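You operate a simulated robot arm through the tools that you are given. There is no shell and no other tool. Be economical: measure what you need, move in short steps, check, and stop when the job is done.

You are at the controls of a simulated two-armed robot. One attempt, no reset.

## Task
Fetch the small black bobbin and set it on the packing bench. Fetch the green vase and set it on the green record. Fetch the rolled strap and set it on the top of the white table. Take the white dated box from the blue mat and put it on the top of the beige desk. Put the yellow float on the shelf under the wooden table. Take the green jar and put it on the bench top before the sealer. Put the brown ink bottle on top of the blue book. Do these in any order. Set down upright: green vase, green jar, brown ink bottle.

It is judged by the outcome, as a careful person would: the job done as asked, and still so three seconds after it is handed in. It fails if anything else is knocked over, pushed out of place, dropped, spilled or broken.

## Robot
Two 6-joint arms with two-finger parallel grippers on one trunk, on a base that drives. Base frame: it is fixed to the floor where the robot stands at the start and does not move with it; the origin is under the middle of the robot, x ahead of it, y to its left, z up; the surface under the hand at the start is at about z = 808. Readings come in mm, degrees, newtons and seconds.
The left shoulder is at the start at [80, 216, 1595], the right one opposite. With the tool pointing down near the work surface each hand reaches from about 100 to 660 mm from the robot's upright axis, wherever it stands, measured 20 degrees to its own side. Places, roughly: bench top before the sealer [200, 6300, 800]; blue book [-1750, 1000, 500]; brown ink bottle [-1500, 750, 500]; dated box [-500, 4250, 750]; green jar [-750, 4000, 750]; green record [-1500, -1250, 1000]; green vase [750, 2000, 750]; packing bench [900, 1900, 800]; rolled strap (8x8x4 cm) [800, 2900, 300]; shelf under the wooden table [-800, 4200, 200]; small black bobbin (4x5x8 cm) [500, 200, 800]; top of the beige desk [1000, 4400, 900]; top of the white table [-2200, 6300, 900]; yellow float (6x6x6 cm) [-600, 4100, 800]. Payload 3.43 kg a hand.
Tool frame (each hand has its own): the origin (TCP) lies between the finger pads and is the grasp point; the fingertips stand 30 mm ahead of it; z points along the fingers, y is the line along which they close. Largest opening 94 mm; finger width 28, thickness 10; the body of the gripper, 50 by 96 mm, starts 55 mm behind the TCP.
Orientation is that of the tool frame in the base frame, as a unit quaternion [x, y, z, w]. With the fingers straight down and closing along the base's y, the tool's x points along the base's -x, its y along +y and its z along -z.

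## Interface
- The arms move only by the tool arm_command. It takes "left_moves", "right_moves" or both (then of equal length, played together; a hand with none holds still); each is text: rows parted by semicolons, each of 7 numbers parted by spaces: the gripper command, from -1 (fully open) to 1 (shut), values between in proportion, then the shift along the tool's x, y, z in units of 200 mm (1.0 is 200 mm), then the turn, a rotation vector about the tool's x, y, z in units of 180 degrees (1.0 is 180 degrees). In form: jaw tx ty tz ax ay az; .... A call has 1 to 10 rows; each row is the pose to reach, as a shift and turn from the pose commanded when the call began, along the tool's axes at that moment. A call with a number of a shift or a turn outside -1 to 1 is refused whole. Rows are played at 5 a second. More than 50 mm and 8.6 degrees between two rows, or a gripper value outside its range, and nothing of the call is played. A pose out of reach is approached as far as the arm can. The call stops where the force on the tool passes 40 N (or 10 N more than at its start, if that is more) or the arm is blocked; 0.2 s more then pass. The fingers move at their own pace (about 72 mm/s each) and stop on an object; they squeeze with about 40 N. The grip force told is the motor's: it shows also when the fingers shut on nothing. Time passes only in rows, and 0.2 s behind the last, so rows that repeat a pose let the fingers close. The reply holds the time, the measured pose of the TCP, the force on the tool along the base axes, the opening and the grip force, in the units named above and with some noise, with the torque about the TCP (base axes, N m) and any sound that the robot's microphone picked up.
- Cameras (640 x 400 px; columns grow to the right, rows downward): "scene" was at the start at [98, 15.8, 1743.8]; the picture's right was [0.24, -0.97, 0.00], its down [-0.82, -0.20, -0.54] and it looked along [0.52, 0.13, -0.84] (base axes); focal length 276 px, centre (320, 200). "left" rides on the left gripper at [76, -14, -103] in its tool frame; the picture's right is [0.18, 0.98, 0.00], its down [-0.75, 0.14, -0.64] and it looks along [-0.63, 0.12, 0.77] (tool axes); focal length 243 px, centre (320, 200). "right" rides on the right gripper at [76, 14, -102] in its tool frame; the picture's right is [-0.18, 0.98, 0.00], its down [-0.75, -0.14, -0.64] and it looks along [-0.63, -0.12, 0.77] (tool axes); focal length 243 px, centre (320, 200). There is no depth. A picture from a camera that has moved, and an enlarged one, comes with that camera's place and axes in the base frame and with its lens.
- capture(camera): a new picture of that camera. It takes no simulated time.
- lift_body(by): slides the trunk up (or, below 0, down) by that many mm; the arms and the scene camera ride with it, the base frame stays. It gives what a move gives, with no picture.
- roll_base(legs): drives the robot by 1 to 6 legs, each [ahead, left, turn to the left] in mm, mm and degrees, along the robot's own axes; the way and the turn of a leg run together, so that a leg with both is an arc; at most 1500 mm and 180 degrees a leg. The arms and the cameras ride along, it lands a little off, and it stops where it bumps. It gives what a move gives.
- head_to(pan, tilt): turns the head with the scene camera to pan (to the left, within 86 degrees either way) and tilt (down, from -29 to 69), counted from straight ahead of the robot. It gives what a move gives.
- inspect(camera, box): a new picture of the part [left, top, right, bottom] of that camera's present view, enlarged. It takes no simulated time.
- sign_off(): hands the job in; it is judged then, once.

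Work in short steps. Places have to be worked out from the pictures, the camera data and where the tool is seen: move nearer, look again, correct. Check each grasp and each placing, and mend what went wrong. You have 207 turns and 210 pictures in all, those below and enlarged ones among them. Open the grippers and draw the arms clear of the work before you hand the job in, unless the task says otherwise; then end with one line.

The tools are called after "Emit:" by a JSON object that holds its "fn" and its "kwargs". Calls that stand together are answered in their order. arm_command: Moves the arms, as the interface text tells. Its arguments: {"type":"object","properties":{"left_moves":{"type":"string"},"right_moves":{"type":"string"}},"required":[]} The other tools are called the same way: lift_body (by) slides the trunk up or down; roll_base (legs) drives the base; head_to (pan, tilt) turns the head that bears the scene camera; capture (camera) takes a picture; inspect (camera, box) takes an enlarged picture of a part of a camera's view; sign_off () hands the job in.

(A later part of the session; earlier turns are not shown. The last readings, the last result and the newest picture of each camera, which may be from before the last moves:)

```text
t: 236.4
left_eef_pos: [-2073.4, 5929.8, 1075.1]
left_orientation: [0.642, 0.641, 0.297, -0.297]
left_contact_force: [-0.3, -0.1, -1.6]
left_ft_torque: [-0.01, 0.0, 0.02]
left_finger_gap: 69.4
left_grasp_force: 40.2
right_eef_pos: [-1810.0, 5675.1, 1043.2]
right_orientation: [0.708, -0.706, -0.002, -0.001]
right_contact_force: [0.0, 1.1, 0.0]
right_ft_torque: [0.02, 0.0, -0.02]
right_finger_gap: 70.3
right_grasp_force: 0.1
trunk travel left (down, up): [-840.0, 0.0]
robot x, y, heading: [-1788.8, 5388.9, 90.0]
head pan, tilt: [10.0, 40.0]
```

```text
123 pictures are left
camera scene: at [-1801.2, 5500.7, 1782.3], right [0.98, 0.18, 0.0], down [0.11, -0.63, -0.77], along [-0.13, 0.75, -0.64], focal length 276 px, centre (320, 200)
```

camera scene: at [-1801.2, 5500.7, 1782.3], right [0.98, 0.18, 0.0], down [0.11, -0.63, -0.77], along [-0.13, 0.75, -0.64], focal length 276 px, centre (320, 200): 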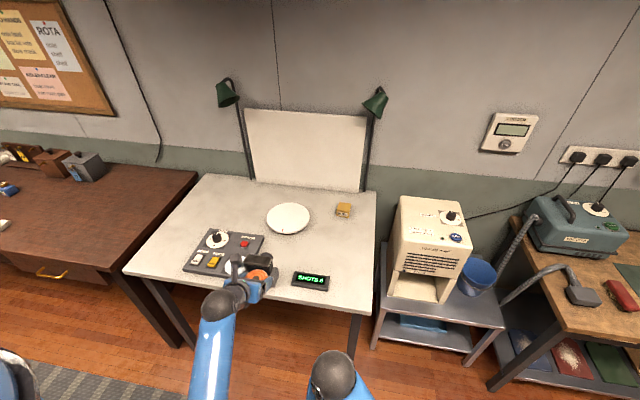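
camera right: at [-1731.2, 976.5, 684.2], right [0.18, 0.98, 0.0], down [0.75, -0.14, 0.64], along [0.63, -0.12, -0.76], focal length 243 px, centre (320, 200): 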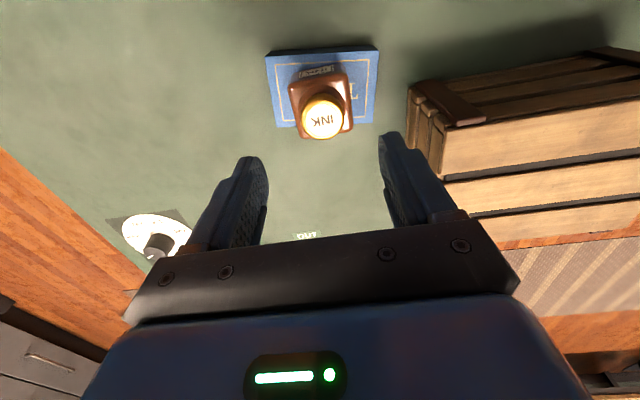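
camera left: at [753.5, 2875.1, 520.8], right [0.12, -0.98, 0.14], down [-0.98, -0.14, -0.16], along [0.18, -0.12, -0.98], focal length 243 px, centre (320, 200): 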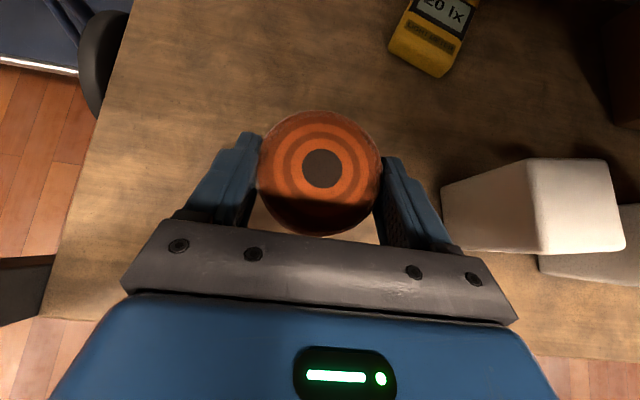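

Free spot on the white table at about [-1880, 6230]. Strafing right 190 and ahead 200.

Emit:
{"fn": "roll_base", "kwargs": {"legs": [[0, -190, 0], [200, 0, 0]]}}

Emit:
{"fn": "capture", "kwargs": {"camera": "scene"}}

Emit:
{"fn": "capture", "kwargs": {"camera": "left"}}

```text
t: 239.1
left_eef_pos: [-1878.6, 6124.6, 1079.1]
left_orientation: [0.642, 0.64, 0.299, -0.297]
left_contact_force: [-0.1, 0.2, -0.9]
left_ft_torque: [0.02, 0.0, 0.02]
left_finger_gap: 69.6
left_grasp_force: 40.7
right_eef_pos: [-1615.6, 5866.9, 1043.8]
right_orientation: [-0.707, 0.708, 0.003, 0.002]
right_contact_force: [-0.4, -0.4, 0.4]
right_ft_torque: [0.02, 0.01, -0.02]
right_finger_gap: 70.9
right_grasp_force: 0.0
trunk travel left (down, up): [-840.0, 0.0]
robot x, y, heading: [-1595.2, 5585.1, 89.8]
head pan, tilt: [10.0, 40.0]
```

```text
122 pictures are left
camera scene: at [-1608.4, 5692.0, 1782.8], right [0.99, 0.17, 0.0], down [0.11, -0.63, -0.77], along [-0.13, 0.76, -0.64], focal length 276 px, centre (320, 200)
```

scene: 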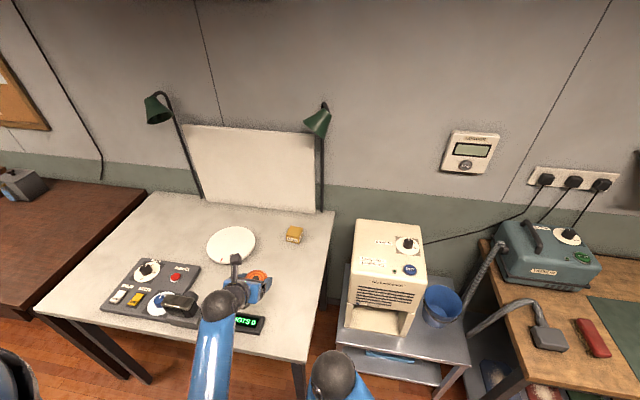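

```text
121 pictures are left
camera left: at [-1893.4, 6094.6, 1202.6], right [0.98, 0.12, 0.14], down [0.14, -0.98, -0.16], along [0.12, 0.18, -0.98], focal length 243 px, centre (320, 200)
```

left: 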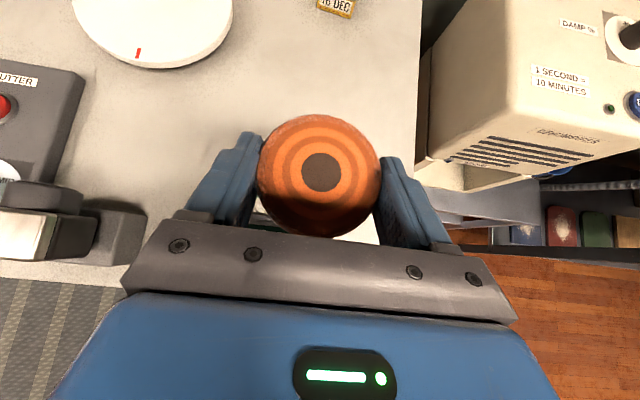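

Target spot is free. Extending forward ~95 mm and lowering about 90 mm first.

Emit:
{"fn": "arm_command", "kwargs": {"left_moves": "1 0.1 0 0.12 0 0 0; 1 0.2 0 0.24 0 0 0; 1 0.307 0 0.362 0 0 0; 1 0.15 0 0.49 0 0 0; 1 0 0 0.62 0 0 0; 1 0 0 0.62 0 0 0"}}

Emit:
{"fn": "capture", "kwargs": {"camera": "left"}}

Emit:
{"fn": "inspect", "kwargs": {"camera": "scene", "box": [180, 210, 340, 350]}}

```text
t: 240.5
left_eef_pos: [-1879.4, 6223.3, 995.9]
left_orientation: [0.643, 0.641, 0.298, -0.295]
left_contact_force: [0.1, -1.4, -1.1]
left_ft_torque: [-0.04, 0.01, -0.02]
left_finger_gap: 69.9
left_grasp_force: 40.1
right_eef_pos: [-1616.1, 5872.4, 1043.1]
right_orientation: [-0.707, 0.707, 0.003, 0.001]
right_contact_force: [-0.2, -0.3, 0.5]
right_ft_torque: [-0.02, -0.01, 0.03]
right_finger_gap: 70.6
right_grasp_force: 0.0
trunk travel left (down, up): [-840.0, 0.0]
robot x, y, heading: [-1591.8, 5581.1, 89.9]
head pan, tilt: [10.0, 40.0]
```

```text
120 pictures are left
camera left: at [-1894.2, 6193.6, 1120.2], right [0.98, 0.12, 0.14], down [0.14, -0.98, -0.16], along [0.12, 0.18, -0.98], focal length 243 px, centre (320, 200)
```

left: 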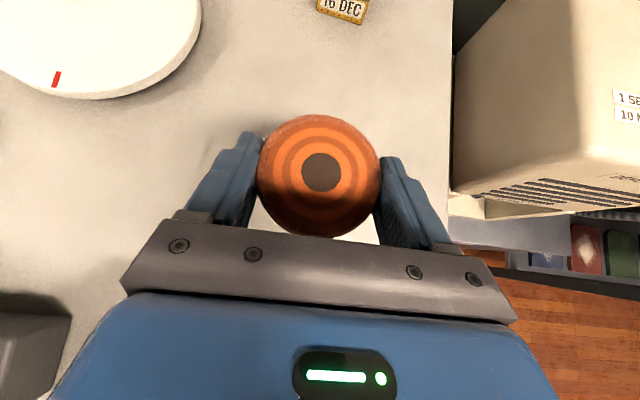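

```text
2.86 times, centred on (260, 280) of scene
camera zoom: at [-1608.5, 5698.4, 1782.3], right [0.99, 0.17, 0.0], down [0.11, -0.63, -0.77], along [-0.13, 0.75, -0.64], focal length 790 px, centre (491, -29)
```

zoom: 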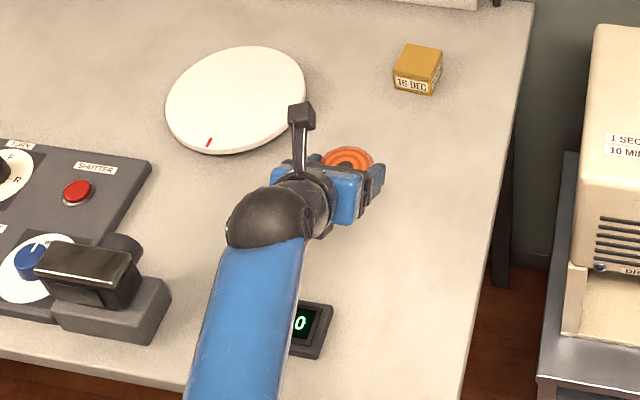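

Lowering straight down to contact.

Emit:
{"fn": "arm_command", "kwargs": {"left_moves": "1 -0.057 0 0.049 0 0 0; 1 -0.114 0 0.097 0 0 0; 1 -0.152 0 0.13 0 0 0; 1 -0.179 0 0.152 0 0 0; 1 -0.198 0 0.168 0 0 0; 1 -0.213 0 0.181 0 0 0; 1 -0.225 0 0.191 0 0 0"}}

Emit:
{"fn": "inspect", "kwargs": {"camera": "scene", "box": [180, 210, 340, 350]}}

```text
t: 242.1
left_eef_pos: [-1879.3, 6223.0, 936.1]
left_orientation: [0.642, 0.642, 0.297, -0.296]
left_contact_force: [0.7, 0.6, -1.3]
left_ft_torque: [0.0, -0.01, 0.04]
left_finger_gap: 69.4
left_grasp_force: 40.0
right_eef_pos: [-1616.3, 5871.8, 1042.9]
right_orientation: [-0.706, 0.708, 0.003, 0.002]
right_contact_force: [0.9, 0.3, -1.5]
right_ft_torque: [0.03, -0.04, -0.03]
right_finger_gap: 70.8
right_grasp_force: 0.0
trunk travel left (down, up): [-840.0, 0.0]
robot x, y, heading: [-1590.5, 5585.9, 90.0]
head pan, tilt: [10.0, 40.0]
```

```text
2.86 times, centred on (260, 280) of scene
camera zoom: at [-1608.6, 5698.8, 1782.3], right [0.99, 0.17, 0.0], down [0.11, -0.63, -0.77], along [-0.13, 0.75, -0.64], focal length 790 px, centre (491, -29)
```

zoom: 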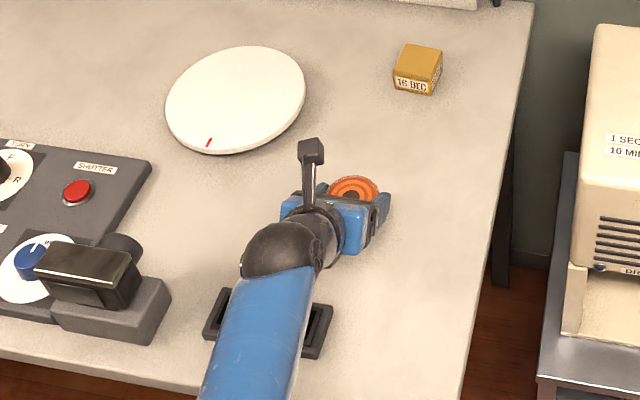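

No contact yet; continuing.

Emit:
{"fn": "arm_command", "kwargs": {"left_moves": "1 -0.023 0 0.019 0 0 0; 1 -0.046 0 0.039 0 0 0; 1 -0.065 0 0.055 0 0 0; 1 -0.084 0 0.071 0 0 0; 1 -0.103 0 0.087 0 0 0; 1 -0.122 0 0.104 0 0 0; 1 -0.141 0 0.12 0 0 0; 1 -0.16 0 0.136 0 0 0"}}

Emit:
{"fn": "capture", "kwargs": {"camera": "left"}}

```text
t: 243.9
left_eef_pos: [-1879.3, 6221.8, 898.3]
left_orientation: [0.642, 0.64, 0.299, -0.298]
left_contact_force: [-0.5, -0.5, 7.5]
left_ft_torque: [-0.21, 0.05, -0.03]
left_finger_gap: 69.7
left_grasp_force: 40.4
right_eef_pos: [-1615.8, 5871.4, 1042.1]
right_orientation: [-0.706, 0.708, 0.004, 0.001]
right_contact_force: [0.0, -0.9, 0.0]
right_ft_torque: [0.01, 0.0, -0.01]
right_finger_gap: 70.3
right_grasp_force: 0.1
trunk travel left (down, up): [-840.0, 0.0]
robot x, y, heading: [-1595.2, 5587.6, 90.1]
head pan, tilt: [10.0, 40.0]
```

```text
117 pictures are left
camera left: at [-1892.7, 6193.3, 1021.9], right [0.98, 0.12, 0.14], down [0.14, -0.98, -0.16], along [0.12, 0.18, -0.98], focal length 243 px, centre (320, 200)
```

left: 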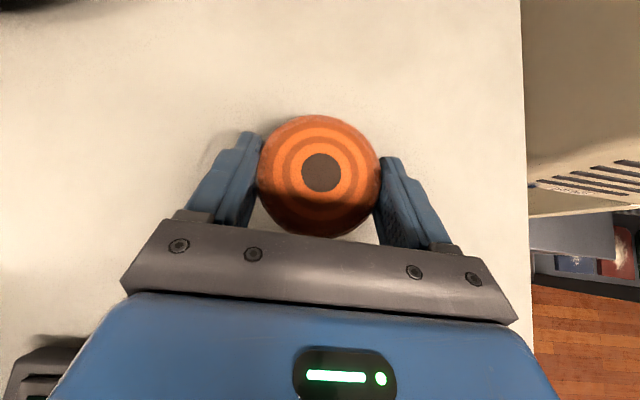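

Light contact (7.5 N). Opening and withdrawing backward-up along the tool axis.

Emit:
{"fn": "arm_command", "kwargs": {"left_moves": "0 0 0 0 0 0 0; -1 0 0 0 0 0 0; -1 0 0 0 0 0 0; -1 0.02 0 -0.1 0 0 0; -1 0.05 0 -0.25 0 0 0; -1 0.1 0 -0.45 0 0 0; -1 0.15 0 -0.65 0 0 0; -1 0.2 0 -0.85 0 0 0; -1 0.2 0 -0.85 0 0 0"}}

Emit:
{"fn": "inspect", "kwargs": {"camera": "scene", "box": [180, 210, 340, 350]}}

```text
t: 245.9
left_eef_pos: [-1878.5, 6119.3, 1038.0]
left_orientation: [0.643, 0.641, 0.298, -0.296]
left_contact_force: [-0.2, 0.2, 0.1]
left_ft_torque: [-0.02, -0.03, 0.03]
left_finger_gap: 93.7
left_grasp_force: 0.0
right_eef_pos: [-1616.0, 5872.0, 1043.2]
right_orientation: [-0.706, 0.708, 0.003, 0.002]
right_contact_force: [0.5, -0.2, -0.4]
right_ft_torque: [0.0, -0.01, -0.01]
right_finger_gap: 70.3
right_grasp_force: 0.1
trunk travel left (down, up): [-840.0, 0.0]
robot x, y, heading: [-1593.8, 5583.4, 89.9]
head pan, tilt: [10.0, 40.0]
```

```text
2.86 times, centred on (260, 280) of scene
camera zoom: at [-1608.5, 5698.7, 1782.3], right [0.99, 0.17, 0.0], down [0.11, -0.63, -0.77], along [-0.13, 0.75, -0.64], focal length 790 px, centre (491, -29)
```

zoom: 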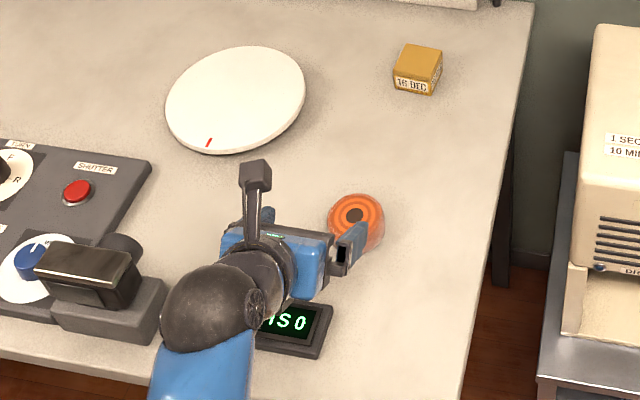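

Strap is on the white table. Backing off, driving east to the aisle and facing south to look at the desk/table gap.

Emit:
{"fn": "roll_base", "kwargs": {"legs": [[-170, 0, 0], [0, 0, -90], [1500, 0, 0], [240, 0, 0], [0, 0, -90]]}}

Emit:
{"fn": "head_to", "kwargs": {"pan": 0, "tilt": 35}}

Emit:
{"fn": "capture", "kwargs": {"camera": "scene"}}

```text
t: 263.5
left_eef_pos: [432.6, 4878.3, 1036.7]
left_orientation: [-0.639, 0.644, -0.296, -0.299]
left_contact_force: [0.0, 0.0, 0.5]
left_ft_torque: [0.02, -0.02, 0.0]
left_finger_gap: 94.1
left_grasp_force: 0.1
right_eef_pos: [172.1, 5125.3, 1042.5]
right_orientation: [0.709, 0.705, -0.001, 0.002]
right_contact_force: [0.1, -0.3, 1.1]
right_ft_torque: [0.05, 0.02, 0.0]
right_finger_gap: 70.4
right_grasp_force: 0.1
trunk travel left (down, up): [-840.0, 0.0]
robot x, y, heading: [151.4, 5409.7, -90.8]
head pan, tilt: [10.0, 40.0]
```

```text
t: 264.2
left_eef_pos: [432.3, 4877.7, 1037.1]
left_orientation: [-0.639, 0.644, -0.295, -0.299]
left_contact_force: [0.4, 0.3, 0.7]
left_ft_torque: [0.01, 0.02, 0.01]
left_finger_gap: 93.7
left_grasp_force: 0.0
right_eef_pos: [173.0, 5124.1, 1043.0]
right_orientation: [0.71, 0.705, -0.002, 0.002]
right_contact_force: [-0.7, 0.0, 0.1]
right_ft_torque: [-0.02, 0.01, 0.0]
right_finger_gap: 70.5
right_grasp_force: 0.1
trunk travel left (down, up): [-840.0, 0.0]
robot x, y, heading: [148.2, 5412.2, -90.6]
head pan, tilt: [0.0, 35.0]
```

```text
115 pictures are left
camera scene: at [151.0, 5292.2, 1789.9], right [-1.0, 0.01, 0.0], down [0.0, 0.57, -0.82], along [0.0, -0.82, -0.57], focal length 276 px, centre (320, 200)
```

scene: 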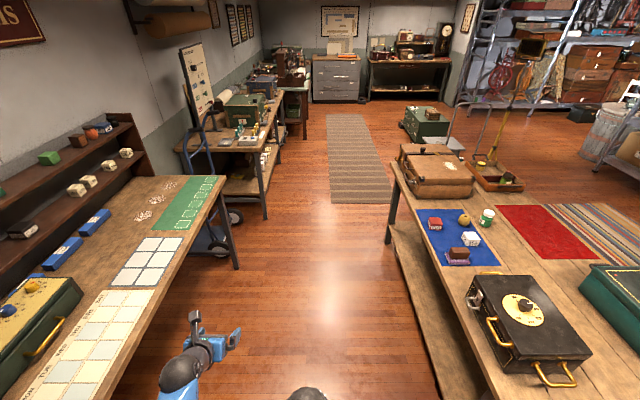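

Desk edge x≈740, table edge x≈-350; aisle is wide. Driving to y≈4380 and turning west to face the mat.

Emit:
{"fn": "roll_base", "kwargs": {"legs": [[1030, 0, 0.6], [0, 0, -90]]}}

Emit:
{"fn": "head_to", "kwargs": {"pan": 10, "tilt": 45}}

Emit:
{"fn": "capture", "kwargs": {"camera": "scene"}}

Emit:
{"fn": "capture", "kwargs": {"camera": "left"}}

```text
t: 273.3
left_eef_pos: [-387.9, 4118.3, 1038.0]
left_orientation: [0.003, 0.908, 0.002, -0.42]
left_contact_force: [-0.1, 0.1, -1.0]
left_ft_torque: [-0.02, 0.01, -0.04]
left_finger_gap: 93.9
left_grasp_force: 0.1
right_eef_pos: [-140.4, 4379.6, 1042.1]
right_orientation: [1.0, -0.002, -0.003, 0.001]
right_contact_force: [0.8, -0.8, 0.2]
right_ft_torque: [0.0, 0.02, 0.01]
right_finger_gap: 70.6
right_grasp_force: 0.1
trunk travel left (down, up): [-840.0, 0.0]
robot x, y, heading: [144.2, 4400.2, 179.6]
head pan, tilt: [0.0, 35.0]
```

```text
t: 274.0
left_eef_pos: [-387.8, 4119.2, 1037.5]
left_orientation: [0.004, 0.907, 0.003, -0.42]
left_contact_force: [0.9, 0.3, -0.7]
left_ft_torque: [0.02, -0.03, 0.01]
left_finger_gap: 93.8
left_grasp_force: 0.1
right_eef_pos: [-139.6, 4378.4, 1041.5]
right_orientation: [1.0, -0.003, -0.001, 0.001]
right_contact_force: [0.0, -0.6, 0.3]
right_ft_torque: [-0.02, 0.02, 0.03]
right_finger_gap: 70.6
right_grasp_force: 0.0
trunk travel left (down, up): [-840.0, 0.0]
robot x, y, heading: [145.6, 4403.4, 179.9]
head pan, tilt: [10.0, 45.0]
```

```text
114 pictures are left
camera scene: at [35.9, 4385.6, 1775.1], right [-0.17, 0.99, 0.0], down [0.7, 0.12, -0.71], along [-0.7, -0.12, -0.71], focal length 276 px, centre (320, 200)
```

scene: 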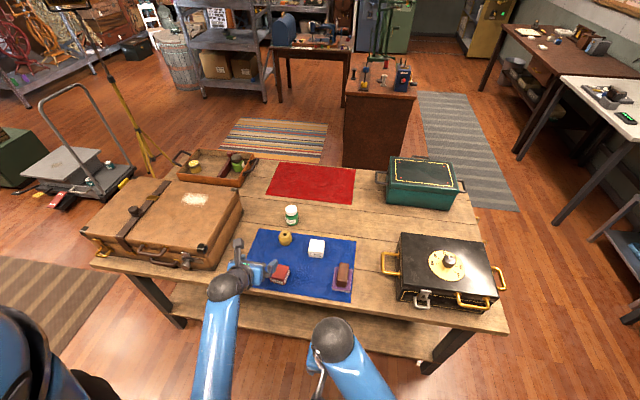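

```text
113 pictures are left
camera left: at [-359.1, 4103.6, 1161.7], right [-0.11, 0.98, 0.14], down [0.98, 0.13, -0.16], along [-0.18, 0.12, -0.98], focal length 243 px, centre (320, 200)
```

left: 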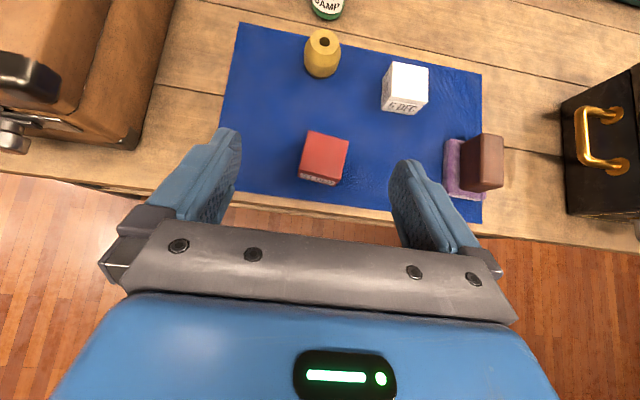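

Computed: float ≈ [-640, 4121, 840], white dated box ≈ [-618, 4259], jar ≈ [-772, 4114]. Rolling ahead 130 mm and lowering the trunk 100 mm.

Emit:
{"fn": "roll_base", "kwargs": {"legs": [[130, 0, 0]]}}

Emit:
{"fn": "lift_body", "kwargs": {"by": -100}}

Emit:
{"fn": "capture", "kwargs": {"camera": "left"}}

Emit:
{"fn": "capture", "kwargs": {"camera": "scene"}}

```text
t: 275.3
left_eef_pos: [-515.0, 4119.7, 1038.7]
left_orientation: [0.004, 0.907, 0.002, -0.422]
left_contact_force: [0.2, -0.9, 0.4]
left_ft_torque: [0.0, -0.04, -0.02]
left_finger_gap: 93.8
left_grasp_force: 0.0
right_eef_pos: [-267.1, 4381.0, 1044.1]
right_orientation: [1.0, -0.003, -0.005, 0.001]
right_contact_force: [0.7, 0.8, 0.5]
right_ft_torque: [-0.04, 0.07, 0.0]
right_finger_gap: 70.4
right_grasp_force: 0.1
trunk travel left (down, up): [-840.0, 0.0]
robot x, y, heading: [17.6, 4403.0, 179.8]
head pan, tilt: [10.0, 45.0]
```

```text
t: 276.6
left_eef_pos: [-517.3, 4119.6, 937.0]
left_orientation: [0.004, 0.907, 0.003, -0.42]
left_contact_force: [1.2, 0.0, -0.1]
left_ft_torque: [0.04, -0.04, -0.04]
left_finger_gap: 94.2
left_grasp_force: 0.0
right_eef_pos: [-270.0, 4380.2, 943.6]
right_orientation: [1.0, -0.003, -0.003, 0.001]
right_contact_force: [-0.5, -0.2, -0.1]
right_ft_torque: [-0.02, 0.0, -0.02]
right_finger_gap: 70.6
right_grasp_force: 0.1
trunk travel left (down, up): [-740.0, 100.0]
robot x, y, heading: [16.4, 4402.6, 179.7]
head pan, tilt: [10.0, 45.0]
```

```text
112 pictures are left
camera left: at [-488.6, 4104.6, 1062.0], right [-0.11, 0.98, 0.14], down [0.98, 0.13, -0.16], along [-0.18, 0.12, -0.98], focal length 243 px, centre (320, 200)
```

left: 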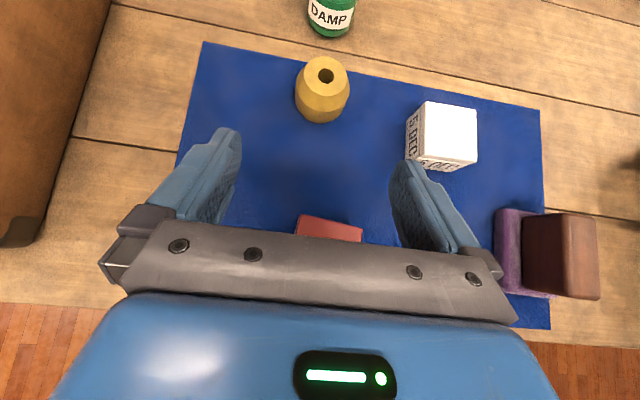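

```text
111 pictures are left
camera scene: at [-93.4, 4386.6, 1675.2], right [-0.17, 0.99, 0.0], down [0.7, 0.12, -0.71], along [-0.7, -0.12, -0.71], focal length 276 px, centre (320, 200)
```

scene: 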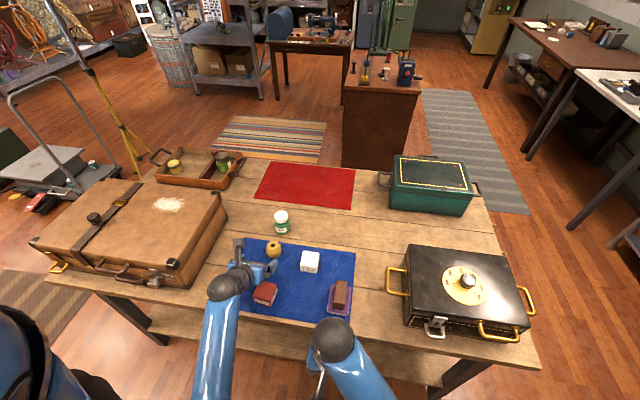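

Float centre ≈ [-638, 4121, 842]. Approaching along the tool axis and closing.

Emit:
{"fn": "arm_command", "kwargs": {"left_moves": "-1 0.007 0.005 0.17 0 0 0; -1 0.015 0.01 0.34 0 0 0; -1 0.02 0.01 0.5 0 0 0; -1 0.025 0.01 0.6 0 0 0; -1 0.03 0.01 0.69 0 0 0; -1 0.03 0.01 0.69 0 0 0"}}

Emit:
{"fn": "capture", "kwargs": {"camera": "left"}}

```text
t: 278.0
left_eef_pos: [-627.3, 4123.8, 851.8]
left_orientation: [0.003, 0.907, 0.002, -0.42]
left_contact_force: [-0.2, 0.8, 0.5]
left_ft_torque: [-0.02, 0.02, -0.01]
left_finger_gap: 94.3
left_grasp_force: 0.0
right_eef_pos: [-269.3, 4381.1, 942.6]
right_orientation: [1.0, -0.002, -0.003, 0.0]
right_contact_force: [1.2, -0.7, 0.1]
right_ft_torque: [0.04, 0.0, -0.03]
right_finger_gap: 70.3
right_grasp_force: 0.1
trunk travel left (down, up): [-740.0, 100.0]
robot x, y, heading: [18.0, 4401.4, 179.6]
head pan, tilt: [10.0, 45.0]
```

```text
110 pictures are left
camera left: at [-598.4, 4108.2, 976.9], right [-0.11, 0.98, 0.14], down [0.98, 0.13, -0.16], along [-0.18, 0.12, -0.98], focal length 243 px, centre (320, 200)
```

left: 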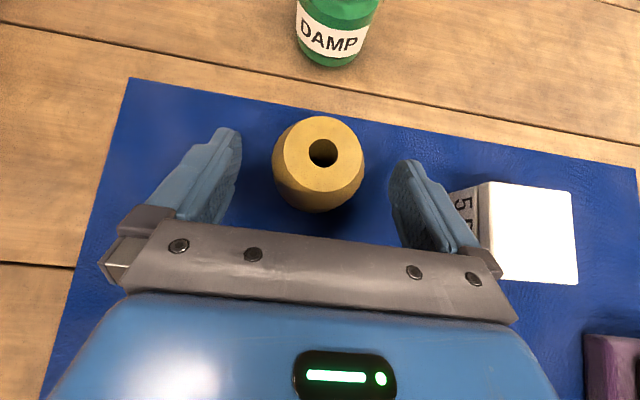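

Float is between the pads. Closing and lifting.

Emit:
{"fn": "arm_command", "kwargs": {"left_moves": "-1 0.015 0 0.02 0 0 0; 0 0.015 0 0.02 0 0 0; 1 0.015 0 0.02 0 0 0; 1 0.015 0 0.02 0 0 0; 1 0.015 0 0.02 0 0 0; 1 0.015 0 0.02 0 0 0; 1 0.12 0 -0.06 0 0 0; 1 0.25 0 -0.17 0 0 0; 1 0.38 0 -0.28 0 0 0; 1 0.38 0 -0.28 0 0 0"}}

Emit:
{"fn": "capture", "kwargs": {"camera": "left"}}

```text
t: 280.2
left_eef_pos: [-632.9, 4121.8, 948.4]
left_orientation: [0.003, 0.908, 0.002, -0.419]
left_contact_force: [0.5, -0.5, -0.9]
left_ft_torque: [0.0, 0.0, 0.0]
left_finger_gap: 54.4
left_grasp_force: 39.6
right_eef_pos: [-270.4, 4379.6, 942.6]
right_orientation: [1.0, -0.003, -0.003, 0.001]
right_contact_force: [-0.7, 0.0, 0.4]
right_ft_torque: [-0.02, 0.0, -0.01]
right_finger_gap: 70.5
right_grasp_force: 0.1
trunk travel left (down, up): [-740.0, 100.0]
robot x, y, heading: [13.8, 4404.4, 179.6]
head pan, tilt: [10.0, 45.0]
```

```text
109 pictures are left
camera left: at [-603.9, 4106.1, 1071.2], right [-0.11, 0.98, 0.14], down [0.98, 0.13, -0.16], along [-0.17, 0.12, -0.98], focal length 243 px, centre (320, 200)
```

left: 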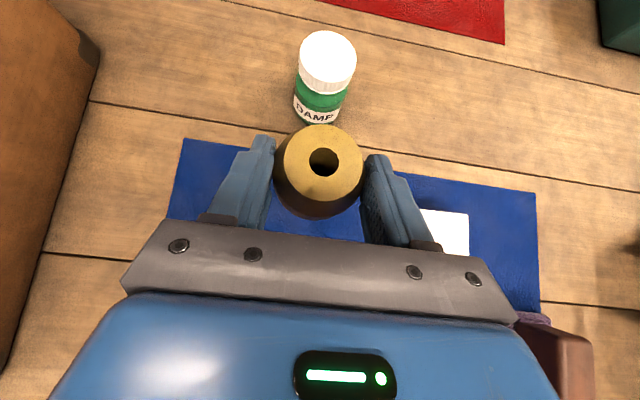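

Float held. Backing 280 mm, pulling the arm in, then lowering the trunk to look at the shelf.

Emit:
{"fn": "roll_base", "kwargs": {"legs": [[-280, 0, 0]]}}

Emit:
{"fn": "arm_command", "kwargs": {"left_moves": "1 -0.13 0 -0.15 0 0 0; 1 -0.26 0 -0.305 0 0 0; 1 -0.26 0 -0.305 0 0 0"}}

Emit:
{"fn": "lift_body", "kwargs": {"by": -350}}

Emit:
{"fn": "head_to", "kwargs": {"pan": 15, "tilt": 40}}

Emit:
{"fn": "capture", "kwargs": {"camera": "scene"}}

```text
t: 282.2
left_eef_pos: [-358.7, 4118.5, 945.0]
left_orientation: [0.003, 0.908, 0.002, -0.418]
left_contact_force: [0.1, -0.8, -1.0]
left_ft_torque: [0.03, -0.02, -0.02]
left_finger_gap: 54.3
left_grasp_force: 40.1
right_eef_pos: [3.0, 4379.2, 940.8]
right_orientation: [1.0, -0.001, -0.002, 0.001]
right_contact_force: [0.5, -0.6, -0.6]
right_ft_torque: [-0.02, -0.02, 0.02]
right_finger_gap: 70.5
right_grasp_force: 0.1
trunk travel left (down, up): [-740.0, 100.0]
robot x, y, heading: [288.0, 4402.3, 179.9]
head pan, tilt: [10.0, 45.0]
```

```text
t: 283.0
left_eef_pos: [-275.8, 4116.8, 946.9]
left_orientation: [0.003, 0.908, 0.002, -0.419]
left_contact_force: [-0.1, 0.3, -0.9]
left_ft_torque: [0.0, 0.02, 0.01]
left_finger_gap: 54.3
left_grasp_force: 40.4
right_eef_pos: [4.7, 4377.8, 942.5]
right_orientation: [1.0, -0.002, -0.002, 0.0]
right_contact_force: [0.5, -0.2, 0.0]
right_ft_torque: [0.0, 0.01, -0.04]
right_finger_gap: 70.4
right_grasp_force: 0.2
trunk travel left (down, up): [-740.0, 100.0]
robot x, y, heading: [292.5, 4401.0, 179.6]
head pan, tilt: [10.0, 45.0]
```

```text
t: 286.4
left_eef_pos: [-276.4, 4119.1, 597.9]
left_orientation: [0.003, 0.907, 0.001, -0.42]
left_contact_force: [0.5, -0.7, 0.1]
left_ft_torque: [-0.01, 0.01, 0.0]
left_finger_gap: 54.1
left_grasp_force: 39.8
right_eef_pos: [5.3, 4378.6, 593.2]
right_orientation: [1.0, -0.002, -0.003, 0.0]
right_contact_force: [-0.1, -0.1, 0.3]
right_ft_torque: [0.01, -0.01, -0.01]
right_finger_gap: 70.6
right_grasp_force: 0.0
trunk travel left (down, up): [-390.0, 450.0]
robot x, y, heading: [291.6, 4397.3, 179.7]
head pan, tilt: [10.0, 45.0]
```

```text
t: 287.1
left_eef_pos: [-276.8, 4117.0, 598.3]
left_orientation: [0.002, 0.907, 0.001, -0.42]
left_contact_force: [0.3, -0.7, -0.6]
left_ft_torque: [-0.02, -0.03, 0.01]
left_finger_gap: 54.1
left_grasp_force: 39.3
right_eef_pos: [5.4, 4378.5, 592.4]
right_orientation: [1.0, -0.001, -0.002, 0.001]
right_contact_force: [-0.5, 0.6, -0.1]
right_ft_torque: [0.02, -0.01, 0.0]
right_finger_gap: 70.3
right_grasp_force: 0.1
trunk travel left (down, up): [-390.0, 450.0]
robot x, y, heading: [293.0, 4400.1, 179.8]
head pan, tilt: [15.0, 40.0]
```

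```text
108 pictures are left
camera scene: at [178.8, 4376.9, 1332.3], right [-0.25, 0.97, 0.0], down [0.62, 0.16, -0.77], along [-0.74, -0.19, -0.64], focal length 276 px, centre (320, 200)
```

scene: 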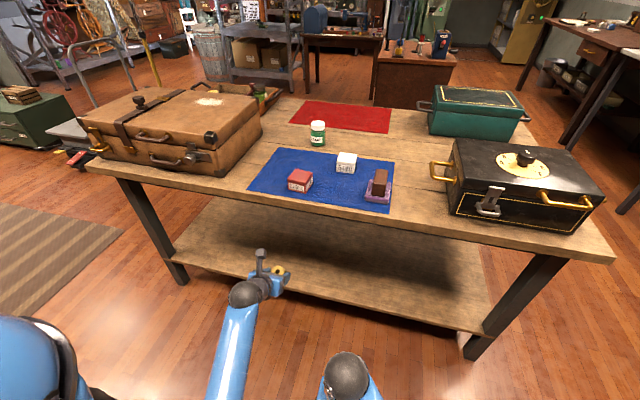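

Shelf front edge ≈ x=-445, free there. Lowering 260 more, then moving in 250 mm.

Emit:
{"fn": "lift_body", "kwargs": {"by": -260}}

Emit:
{"fn": "capture", "kwargs": {"camera": "scene"}}

Emit:
{"fn": "roll_base", "kwargs": {"legs": [[200, 0, 0]]}}

Emit:
{"fn": "capture", "kwargs": {"camera": "left"}}

Emit:
{"fn": "capture", "kwargs": {"camera": "scene"}}

```text
t: 289.7
left_eef_pos: [-276.9, 4116.5, 337.7]
left_orientation: [0.003, 0.908, 0.002, -0.42]
left_contact_force: [0.1, 0.6, -0.4]
left_ft_torque: [0.0, -0.03, -0.02]
left_finger_gap: 53.9
left_grasp_force: 40.2
right_eef_pos: [5.3, 4378.9, 333.6]
right_orientation: [1.0, -0.002, -0.002, 0.001]
right_contact_force: [-0.2, -0.1, 0.0]
right_ft_torque: [0.0, -0.01, -0.03]
right_finger_gap: 70.4
right_grasp_force: 0.1
trunk travel left (down, up): [-130.0, 710.0]
robot x, y, heading: [292.6, 4401.0, 179.7]
head pan, tilt: [15.0, 40.0]
```

```text
107 pictures are left
camera scene: at [178.9, 4376.9, 1072.4], right [-0.25, 0.97, 0.0], down [0.62, 0.16, -0.77], along [-0.74, -0.19, -0.64], focal length 276 px, centre (320, 200)
```

scene: 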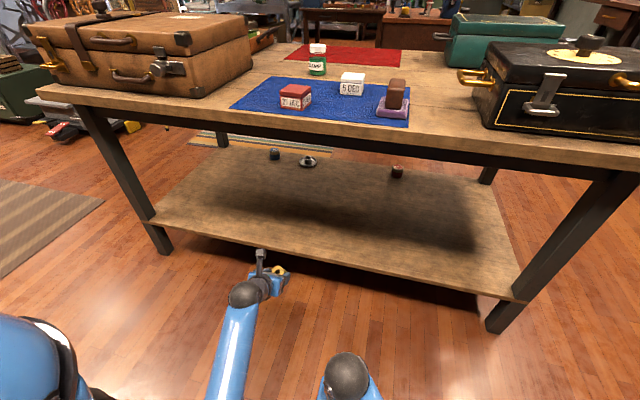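

```text
t: 291.3
left_eef_pos: [-479.9, 4116.7, 336.9]
left_orientation: [0.001, 0.908, 0.001, -0.419]
left_contact_force: [-0.6, 1.0, -1.2]
left_ft_torque: [-0.03, -0.04, 0.01]
left_finger_gap: 53.9
left_grasp_force: 39.8
right_eef_pos: [-200.1, 4378.4, 332.6]
right_orientation: [1.0, -0.001, -0.004, 0.001]
right_contact_force: [-0.3, 0.1, 1.1]
right_ft_torque: [-0.01, 0.01, -0.01]
right_finger_gap: 70.3
right_grasp_force: 0.1
trunk travel left (down, up): [-130.0, 710.0]
robot x, y, heading: [85.0, 4401.2, 179.9]
head pan, tilt: [15.0, 40.0]
```

```text
106 pictures are left
camera left: at [-451.3, 4101.8, 461.6], right [-0.12, 0.98, 0.14], down [0.98, 0.14, -0.16], along [-0.17, 0.12, -0.98], focal length 243 px, centre (320, 200)
```

left: 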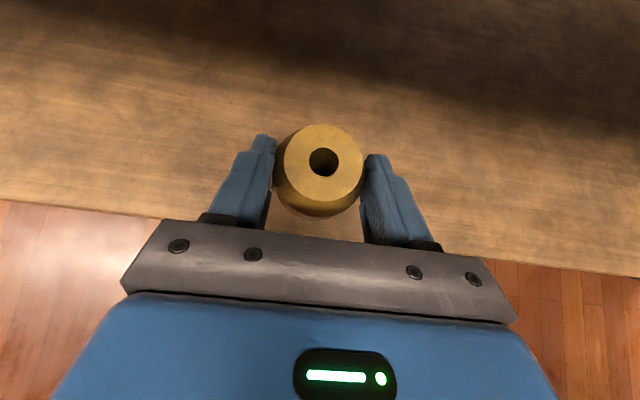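

```text
105 pictures are left
camera scene: at [-25.8, 4377.3, 1072.2], right [-0.26, 0.97, 0.0], down [0.62, 0.16, -0.77], along [-0.74, -0.2, -0.64], focal length 276 px, centre (320, 200)
```

scene: 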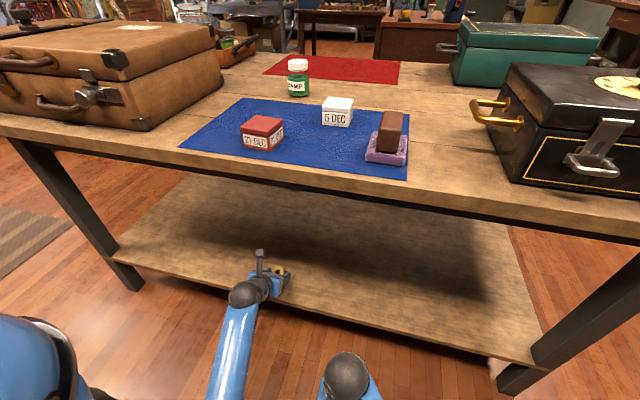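

Shelf edge ≈ x=-459, z≈195. Moving in 75 mm and down 60 mm.

Emit:
{"fn": "arm_command", "kwargs": {"left_moves": "1 0.11 0 0.13 0 0 0; 1 0.24 0 0.285 0 0 0; 1 0.16 0 0.35 0 0 0; 1 0.09 0 0.41 0 0 0; 1 0.01 0 0.475 0 0 0; 1 0.01 0 0.475 0 0 0"}}

Emit:
{"fn": "capture", "kwargs": {"camera": "left"}}

Emit:
{"fn": "inspect", "kwargs": {"camera": "scene", "box": [200, 220, 360, 340]}}

```text
t: 292.7
left_eef_pos: [-557.2, 4116.7, 288.6]
left_orientation: [0.002, 0.903, -0.002, -0.43]
left_contact_force: [-1.9, -0.7, 38.9]
left_ft_torque: [0.03, 0.57, -0.12]
left_finger_gap: 54.2
left_grasp_force: 40.1
right_eef_pos: [-198.3, 4377.3, 333.5]
right_orientation: [1.0, -0.001, -0.005, 0.001]
right_contact_force: [-0.4, 0.5, -0.1]
right_ft_torque: [0.02, 0.03, 0.04]
right_finger_gap: 70.4
right_grasp_force: 0.0
trunk travel left (down, up): [-130.0, 710.0]
robot x, y, heading: [87.2, 4400.4, 179.6]
head pan, tilt: [15.0, 40.0]
```

```text
104 pictures are left
camera left: at [-525.4, 4101.9, 413.4], right [-0.11, 0.98, 0.14], down [0.97, 0.14, -0.18], along [-0.2, 0.11, -0.97], focal length 243 px, centre (320, 200)
```

left: 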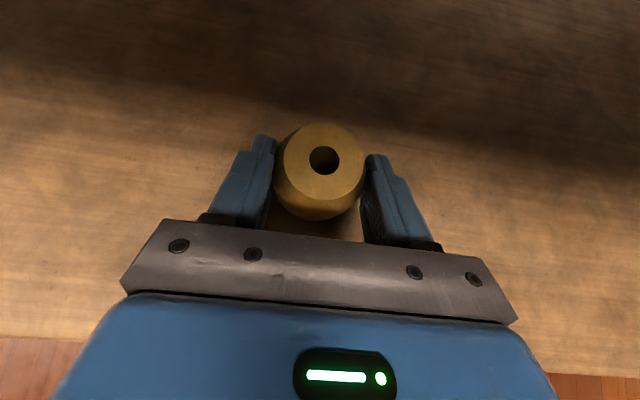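

```text
3.33 times, centred on (280, 280) of scene
camera zoom: at [-20.8, 4379.3, 1073.4], right [-0.26, 0.97, 0.0], down [0.62, 0.16, -0.77], along [-0.74, -0.2, -0.64], focal length 921 px, centre (453, -67)
```

zoom: 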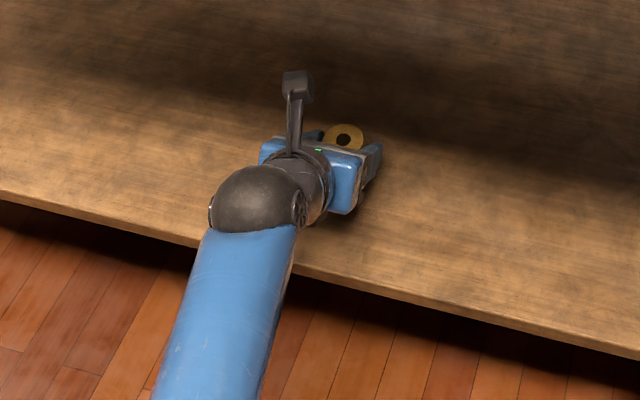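

Contact (39 N) – float is on the shelf (top ≈ 250). Easing up ~9 mm of command, then opening.

Emit:
{"fn": "arm_command", "kwargs": {"left_moves": "1 0.02 0 -0.017 0 0 0; 1 0.034 0 -0.029 0 0 0; 1 0.034 0 -0.029 0 0 0"}}

```text
t: 293.5
left_eef_pos: [-554.3, 4115.6, 290.1]
left_orientation: [0.002, 0.906, 0.001, -0.424]
left_contact_force: [-8.9, -1.0, 18.6]
left_ft_torque: [-0.08, 1.06, 0.01]
left_finger_gap: 54.0
left_grasp_force: 39.7
right_eef_pos: [-199.5, 4379.1, 332.7]
right_orientation: [1.0, -0.001, -0.004, 0.002]
right_contact_force: [-0.4, 0.8, 0.0]
right_ft_torque: [-0.02, 0.01, -0.05]
right_finger_gap: 70.4
right_grasp_force: 0.1
trunk travel left (down, up): [-130.0, 710.0]
robot x, y, heading: [86.0, 4402.4, 179.8]
head pan, tilt: [15.0, 40.0]
```

Load falling; a touch more, then open and check.

Emit:
{"fn": "arm_command", "kwargs": {"left_moves": "1 0.012 0 -0.01 0 0 0; 1 0.012 0 -0.01 0 0 0; 0.2 0.012 0 -0.01 0 0 0; -0.4 0.012 0 -0.01 0 0 0; -0.4 0.012 0 -0.01 0 0 0; -0.4 0.012 0 -0.01 0 0 0"}}

Emit:
{"fn": "capture", "kwargs": {"camera": "left"}}

```text
t: 294.9
left_eef_pos: [-553.3, 4117.5, 289.2]
left_orientation: [0.001, 0.908, 0.001, -0.419]
left_contact_force: [-0.1, -0.4, 0.0]
left_ft_torque: [-0.01, 0.01, -0.01]
left_finger_gap: 65.7
left_grasp_force: 0.1
right_eef_pos: [-198.8, 4378.0, 332.1]
right_orientation: [1.0, -0.001, -0.003, 0.001]
right_contact_force: [-0.6, 0.3, 0.1]
right_ft_torque: [0.0, -0.01, 0.01]
right_finger_gap: 70.7
right_grasp_force: 0.0
trunk travel left (down, up): [-130.0, 710.0]
robot x, y, heading: [86.4, 4399.2, 180.1]
head pan, tilt: [15.0, 40.0]
```

```text
102 pictures are left
camera left: at [-524.6, 4102.1, 413.6], right [-0.12, 0.98, 0.14], down [0.98, 0.14, -0.16], along [-0.17, 0.12, -0.98], focal length 243 px, centre (320, 200)
```

left: 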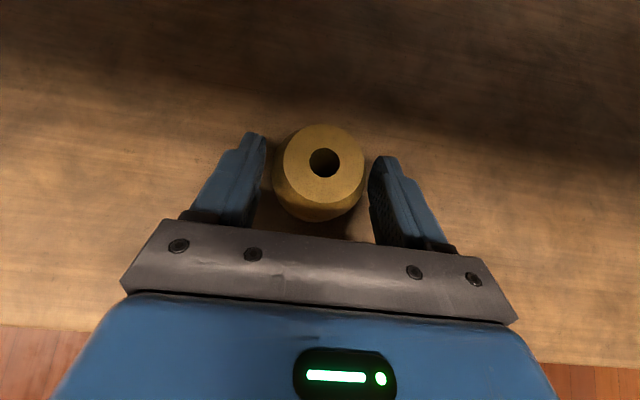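

Float stands free. Opening and withdrawing along the tool axis, then backing off.

Emit:
{"fn": "arm_command", "kwargs": {"left_moves": "-0.9 0 0 0 0 0 0; -0.9 0 0 0 0 0 0; -0.9 0 0 -0.15 0 0 0; -0.9 0 0 -0.35 0 0 0; -0.9 0 0 -0.55 0 0 0; -0.9 0 0 -0.75 0 0 0; -0.9 0 0 -0.75 0 0 0"}}

Emit:
{"fn": "roll_base", "kwargs": {"legs": [[-200, 0, 0]]}}

Emit:
{"fn": "inspect", "kwargs": {"camera": "scene", "box": [200, 140, 440, 300]}}

```text
t: 296.5
left_eef_pos: [-440.4, 4116.9, 388.5]
left_orientation: [0.001, 0.908, 0.001, -0.42]
left_contact_force: [-1.1, 0.2, 0.3]
left_ft_torque: [-0.01, -0.02, -0.01]
left_finger_gap: 89.4
left_grasp_force: 0.1
right_eef_pos: [-199.1, 4377.4, 333.5]
right_orientation: [1.0, -0.002, -0.003, 0.0]
right_contact_force: [-0.4, 0.2, 0.1]
right_ft_torque: [0.03, 0.02, -0.02]
right_finger_gap: 70.4
right_grasp_force: 0.0
trunk travel left (down, up): [-130.0, 710.0]
robot x, y, heading: [86.2, 4401.5, 180.1]
head pan, tilt: [15.0, 40.0]
```

```text
t: 298.1
left_eef_pos: [-242.9, 4117.9, 389.2]
left_orientation: [0.003, 0.907, 0.002, -0.421]
left_contact_force: [1.1, -0.4, -0.5]
left_ft_torque: [-0.02, 0.0, -0.01]
left_finger_gap: 89.3
left_grasp_force: 0.0
right_eef_pos: [-1.7, 4379.2, 333.8]
right_orientation: [1.0, -0.002, -0.004, 0.0]
right_contact_force: [-0.3, -0.4, -0.7]
right_ft_torque: [-0.02, 0.02, -0.01]
right_finger_gap: 70.4
right_grasp_force: 0.0
trunk travel left (down, up): [-130.0, 710.0]
robot x, y, heading: [284.0, 4402.0, 179.8]
head pan, tilt: [15.0, 40.0]
```

```text
2.50 times, centred on (320, 220) of scene
camera zoom: at [173.7, 4376.9, 1072.4], right [-0.25, 0.97, 0.0], down [0.62, 0.16, -0.77], along [-0.74, -0.19, -0.64], focal length 691 px, centre (320, 150)
```

zoom: 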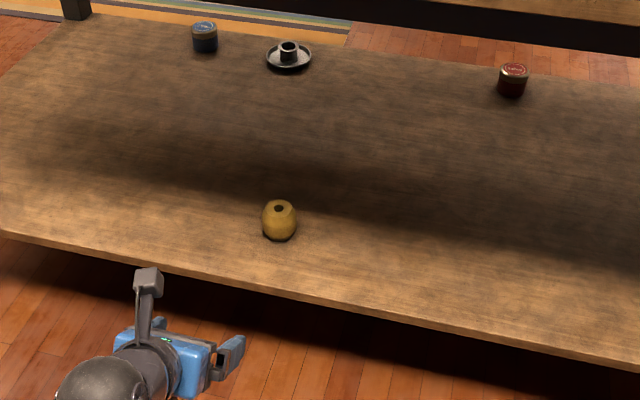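

Float is on the shelf. Raising the trunk and strafing north 140 mm to line up the left hand with the white dated box.

Emit:
{"fn": "lift_body", "kwargs": {"by": 400}}

Emit:
{"fn": "lift_body", "kwargs": {"by": 210}}

Emit:
{"fn": "roll_base", "kwargs": {"legs": [[0, -140, 0], [260, 0, 0]]}}

Emit:
{"fn": "capture", "kwargs": {"camera": "left"}}

Emit:
{"fn": "capture", "kwargs": {"camera": "scene"}}

```text
t: 302.0
left_eef_pos: [-243.5, 4116.9, 789.8]
left_orientation: [0.002, 0.907, 0.001, -0.42]
left_contact_force: [-0.3, -0.6, 0.2]
left_ft_torque: [0.01, 0.02, -0.01]
left_finger_gap: 89.2
left_grasp_force: 0.1
right_eef_pos: [-1.8, 4377.7, 731.8]
right_orientation: [1.0, -0.002, -0.003, 0.0]
right_contact_force: [0.7, 0.2, 0.3]
right_ft_torque: [-0.02, 0.02, 0.0]
right_finger_gap: 70.6
right_grasp_force: 0.0
trunk travel left (down, up): [-530.0, 310.0]
robot x, y, heading: [285.7, 4396.3, 179.8]
head pan, tilt: [15.0, 40.0]
```

```text
t: 304.2
left_eef_pos: [-243.9, 4117.4, 999.4]
left_orientation: [0.003, 0.908, 0.002, -0.42]
left_contact_force: [0.3, -0.9, -0.2]
left_ft_torque: [0.01, 0.0, -0.01]
left_finger_gap: 89.0
left_grasp_force: 0.1
right_eef_pos: [-1.4, 4378.1, 942.4]
right_orientation: [1.0, -0.003, -0.002, 0.001]
right_contact_force: [-0.5, -0.4, 0.4]
right_ft_torque: [0.03, 0.0, -0.01]
right_finger_gap: 70.6
right_grasp_force: 0.1
trunk travel left (down, up): [-740.0, 100.0]
robot x, y, heading: [286.5, 4398.7, 179.6]
head pan, tilt: [15.0, 40.0]
```

```text
t: 307.0
left_eef_pos: [-500.4, 4262.6, 1000.3]
left_orientation: [0.005, 0.907, 0.003, -0.421]
left_contact_force: [0.9, 0.1, -0.2]
left_ft_torque: [-0.02, 0.0, 0.0]
left_finger_gap: 89.2
left_grasp_force: 0.0
right_eef_pos: [-258.8, 4524.1, 943.3]
right_orientation: [1.0, -0.004, -0.003, 0.0]
right_contact_force: [-0.2, 0.2, 0.3]
right_ft_torque: [0.0, 0.02, -0.02]
right_finger_gap: 70.5
right_grasp_force: 0.1
trunk travel left (down, up): [-740.0, 100.0]
robot x, y, heading: [24.4, 4542.7, 179.4]
head pan, tilt: [15.0, 40.0]
```

```text
100 pictures are left
camera left: at [-471.6, 4247.4, 1124.5], right [-0.11, 0.98, 0.14], down [0.98, 0.13, -0.16], along [-0.18, 0.12, -0.98], focal length 243 px, centre (320, 200)
```

left: 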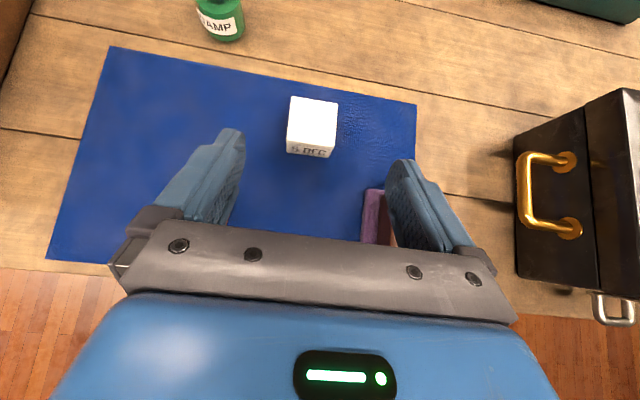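

```text
99 pictures are left
camera scene: at [-82.8, 4521.2, 1682.6], right [-0.25, 0.97, 0.0], down [0.62, 0.16, -0.77], along [-0.74, -0.19, -0.64], focal length 276 px, centre (320, 200)
```

scene: 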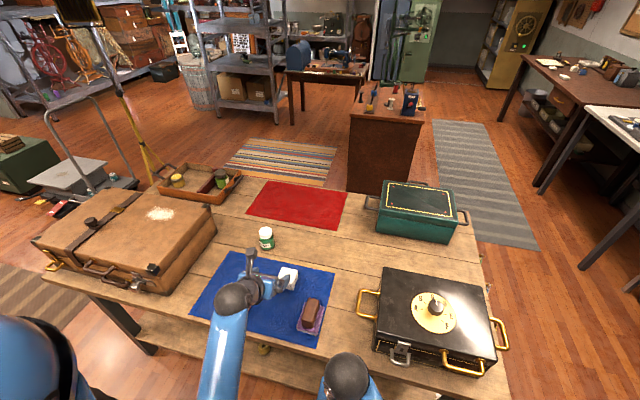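

Box ≈ [-620, 4260, 832], aligned with the tool. Narrowing the jaws to ~78 mm to clear the brown block, and approaching most of the way.

Emit:
{"fn": "arm_command", "kwargs": {"left_moves": "-0.66 -0.04 -0.005 0.16 0 0 0; -0.66 -0.08 -0.01 0.32 0 0 0; -0.66 -0.12 -0.012 0.48 0 0 0; -0.66 -0.16 -0.012 0.62 0 0 0; -0.66 -0.17 -0.012 0.68 0 0 0; -0.66 -0.17 -0.012 0.68 0 0 0"}}

Emit:
{"fn": "capture", "kwargs": {"camera": "left"}}

```text
t: 308.4
left_eef_pos: [-584.0, 4262.4, 886.8]
left_orientation: [0.005, 0.907, 0.003, -0.42]
left_contact_force: [0.4, -0.3, -0.2]
left_ft_torque: [0.0, 0.02, 0.02]
left_finger_gap: 77.8
left_grasp_force: 0.1
right_eef_pos: [-258.9, 4522.3, 942.6]
right_orientation: [1.0, -0.003, -0.003, 0.001]
right_contact_force: [0.3, -0.3, 0.1]
right_ft_torque: [0.0, -0.03, 0.01]
right_finger_gap: 70.3
right_grasp_force: 0.1
trunk travel left (down, up): [-740.0, 100.0]
robot x, y, heading: [24.1, 4541.3, 179.6]
head pan, tilt: [15.0, 40.0]
```

```text
98 pictures are left
camera left: at [-557.1, 4247.1, 1010.1], right [-0.11, 0.98, 0.14], down [0.98, 0.13, -0.16], along [-0.18, 0.12, -0.98], focal length 243 px, centre (320, 200)
```

left: 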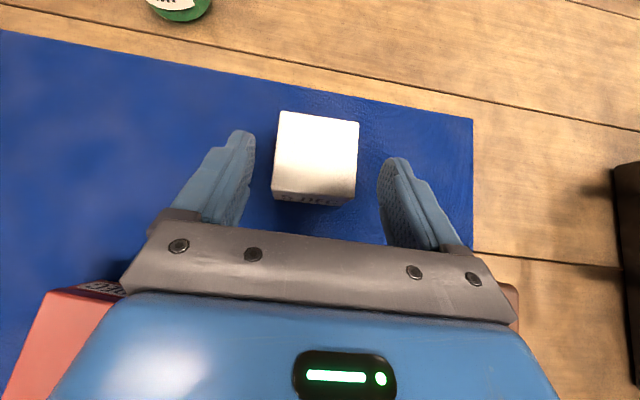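

Box top at z≈858, centre ≈ [-617, 4260]. Final approach, close, lift.

Emit:
{"fn": "arm_command", "kwargs": {"left_moves": "-0.66 -0.044 -0.005 0.1 0 0 0; -0.66 -0.088 -0.005 0.213 0 0 0; -0.66 -0.088 -0.005 0.213 0 0 0; 0.2 -0.088 -0.005 0.213 0 0 0; 1 -0.088 -0.005 0.213 0 0 0; 1 -0.088 -0.005 0.213 0 0 0; 1 -0.088 -0.005 0.213 0 0 0"}}

Emit:
{"fn": "capture", "kwargs": {"camera": "left"}}

```text
t: 310.0
left_eef_pos: [-607.1, 4261.0, 844.5]
left_orientation: [0.004, 0.907, 0.002, -0.421]
left_contact_force: [-0.4, 0.8, -0.7]
left_ft_torque: [0.0, -0.01, -0.01]
left_finger_gap: 64.1
left_grasp_force: 40.1
right_eef_pos: [-260.2, 4523.5, 941.8]
right_orientation: [1.0, -0.003, -0.003, 0.001]
right_contact_force: [0.3, 0.0, 0.4]
right_ft_torque: [-0.03, 0.01, -0.01]
right_finger_gap: 70.5
right_grasp_force: 0.0
trunk travel left (down, up): [-740.0, 100.0]
robot x, y, heading: [27.4, 4544.0, 179.3]
head pan, tilt: [15.0, 40.0]
```

```text
97 pictures are left
camera left: at [-577.4, 4245.4, 968.7], right [-0.11, 0.98, 0.14], down [0.98, 0.13, -0.16], along [-0.17, 0.12, -0.98], focal length 243 px, centre (320, 200)
```

left: 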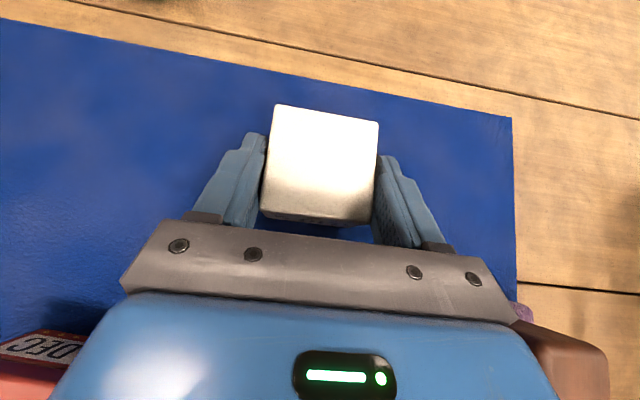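

Gripped. Lifting 120 mm straight up.

Emit:
{"fn": "arm_command", "kwargs": {"left_moves": "1 0.11 0 -0.095 0 0 0; 1 0.23 0 -0.195 0 0 0; 1 0.34 0 -0.29 0 0 0; 1 0.457 0 -0.389 0 0 0; 1 0.457 0 -0.389 0 0 0"}}

Emit:
{"fn": "capture", "kwargs": {"camera": "left"}}

```text
t: 311.2
left_eef_pos: [-606.2, 4259.9, 964.5]
left_orientation: [0.003, 0.908, 0.002, -0.419]
left_contact_force: [-0.4, -0.5, -1.9]
left_ft_torque: [-0.02, -0.04, 0.01]
left_finger_gap: 63.5
left_grasp_force: 39.7
right_eef_pos: [-260.2, 4522.5, 942.1]
right_orientation: [1.0, -0.004, -0.002, 0.001]
right_contact_force: [0.3, 0.0, 0.5]
right_ft_torque: [-0.03, 0.0, -0.01]
right_finger_gap: 70.4
right_grasp_force: 0.1
trunk travel left (down, up): [-740.0, 100.0]
robot x, y, heading: [27.2, 4544.0, 179.6]
head pan, tilt: [15.0, 40.0]
```

```text
96 pictures are left
camera left: at [-577.8, 4244.4, 1088.3], right [-0.11, 0.98, 0.14], down [0.98, 0.13, -0.16], along [-0.17, 0.12, -0.98], focal length 243 px, centre (320, 200)
```

left: 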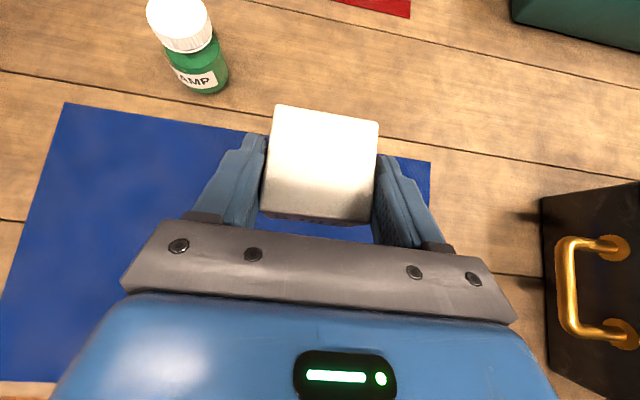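

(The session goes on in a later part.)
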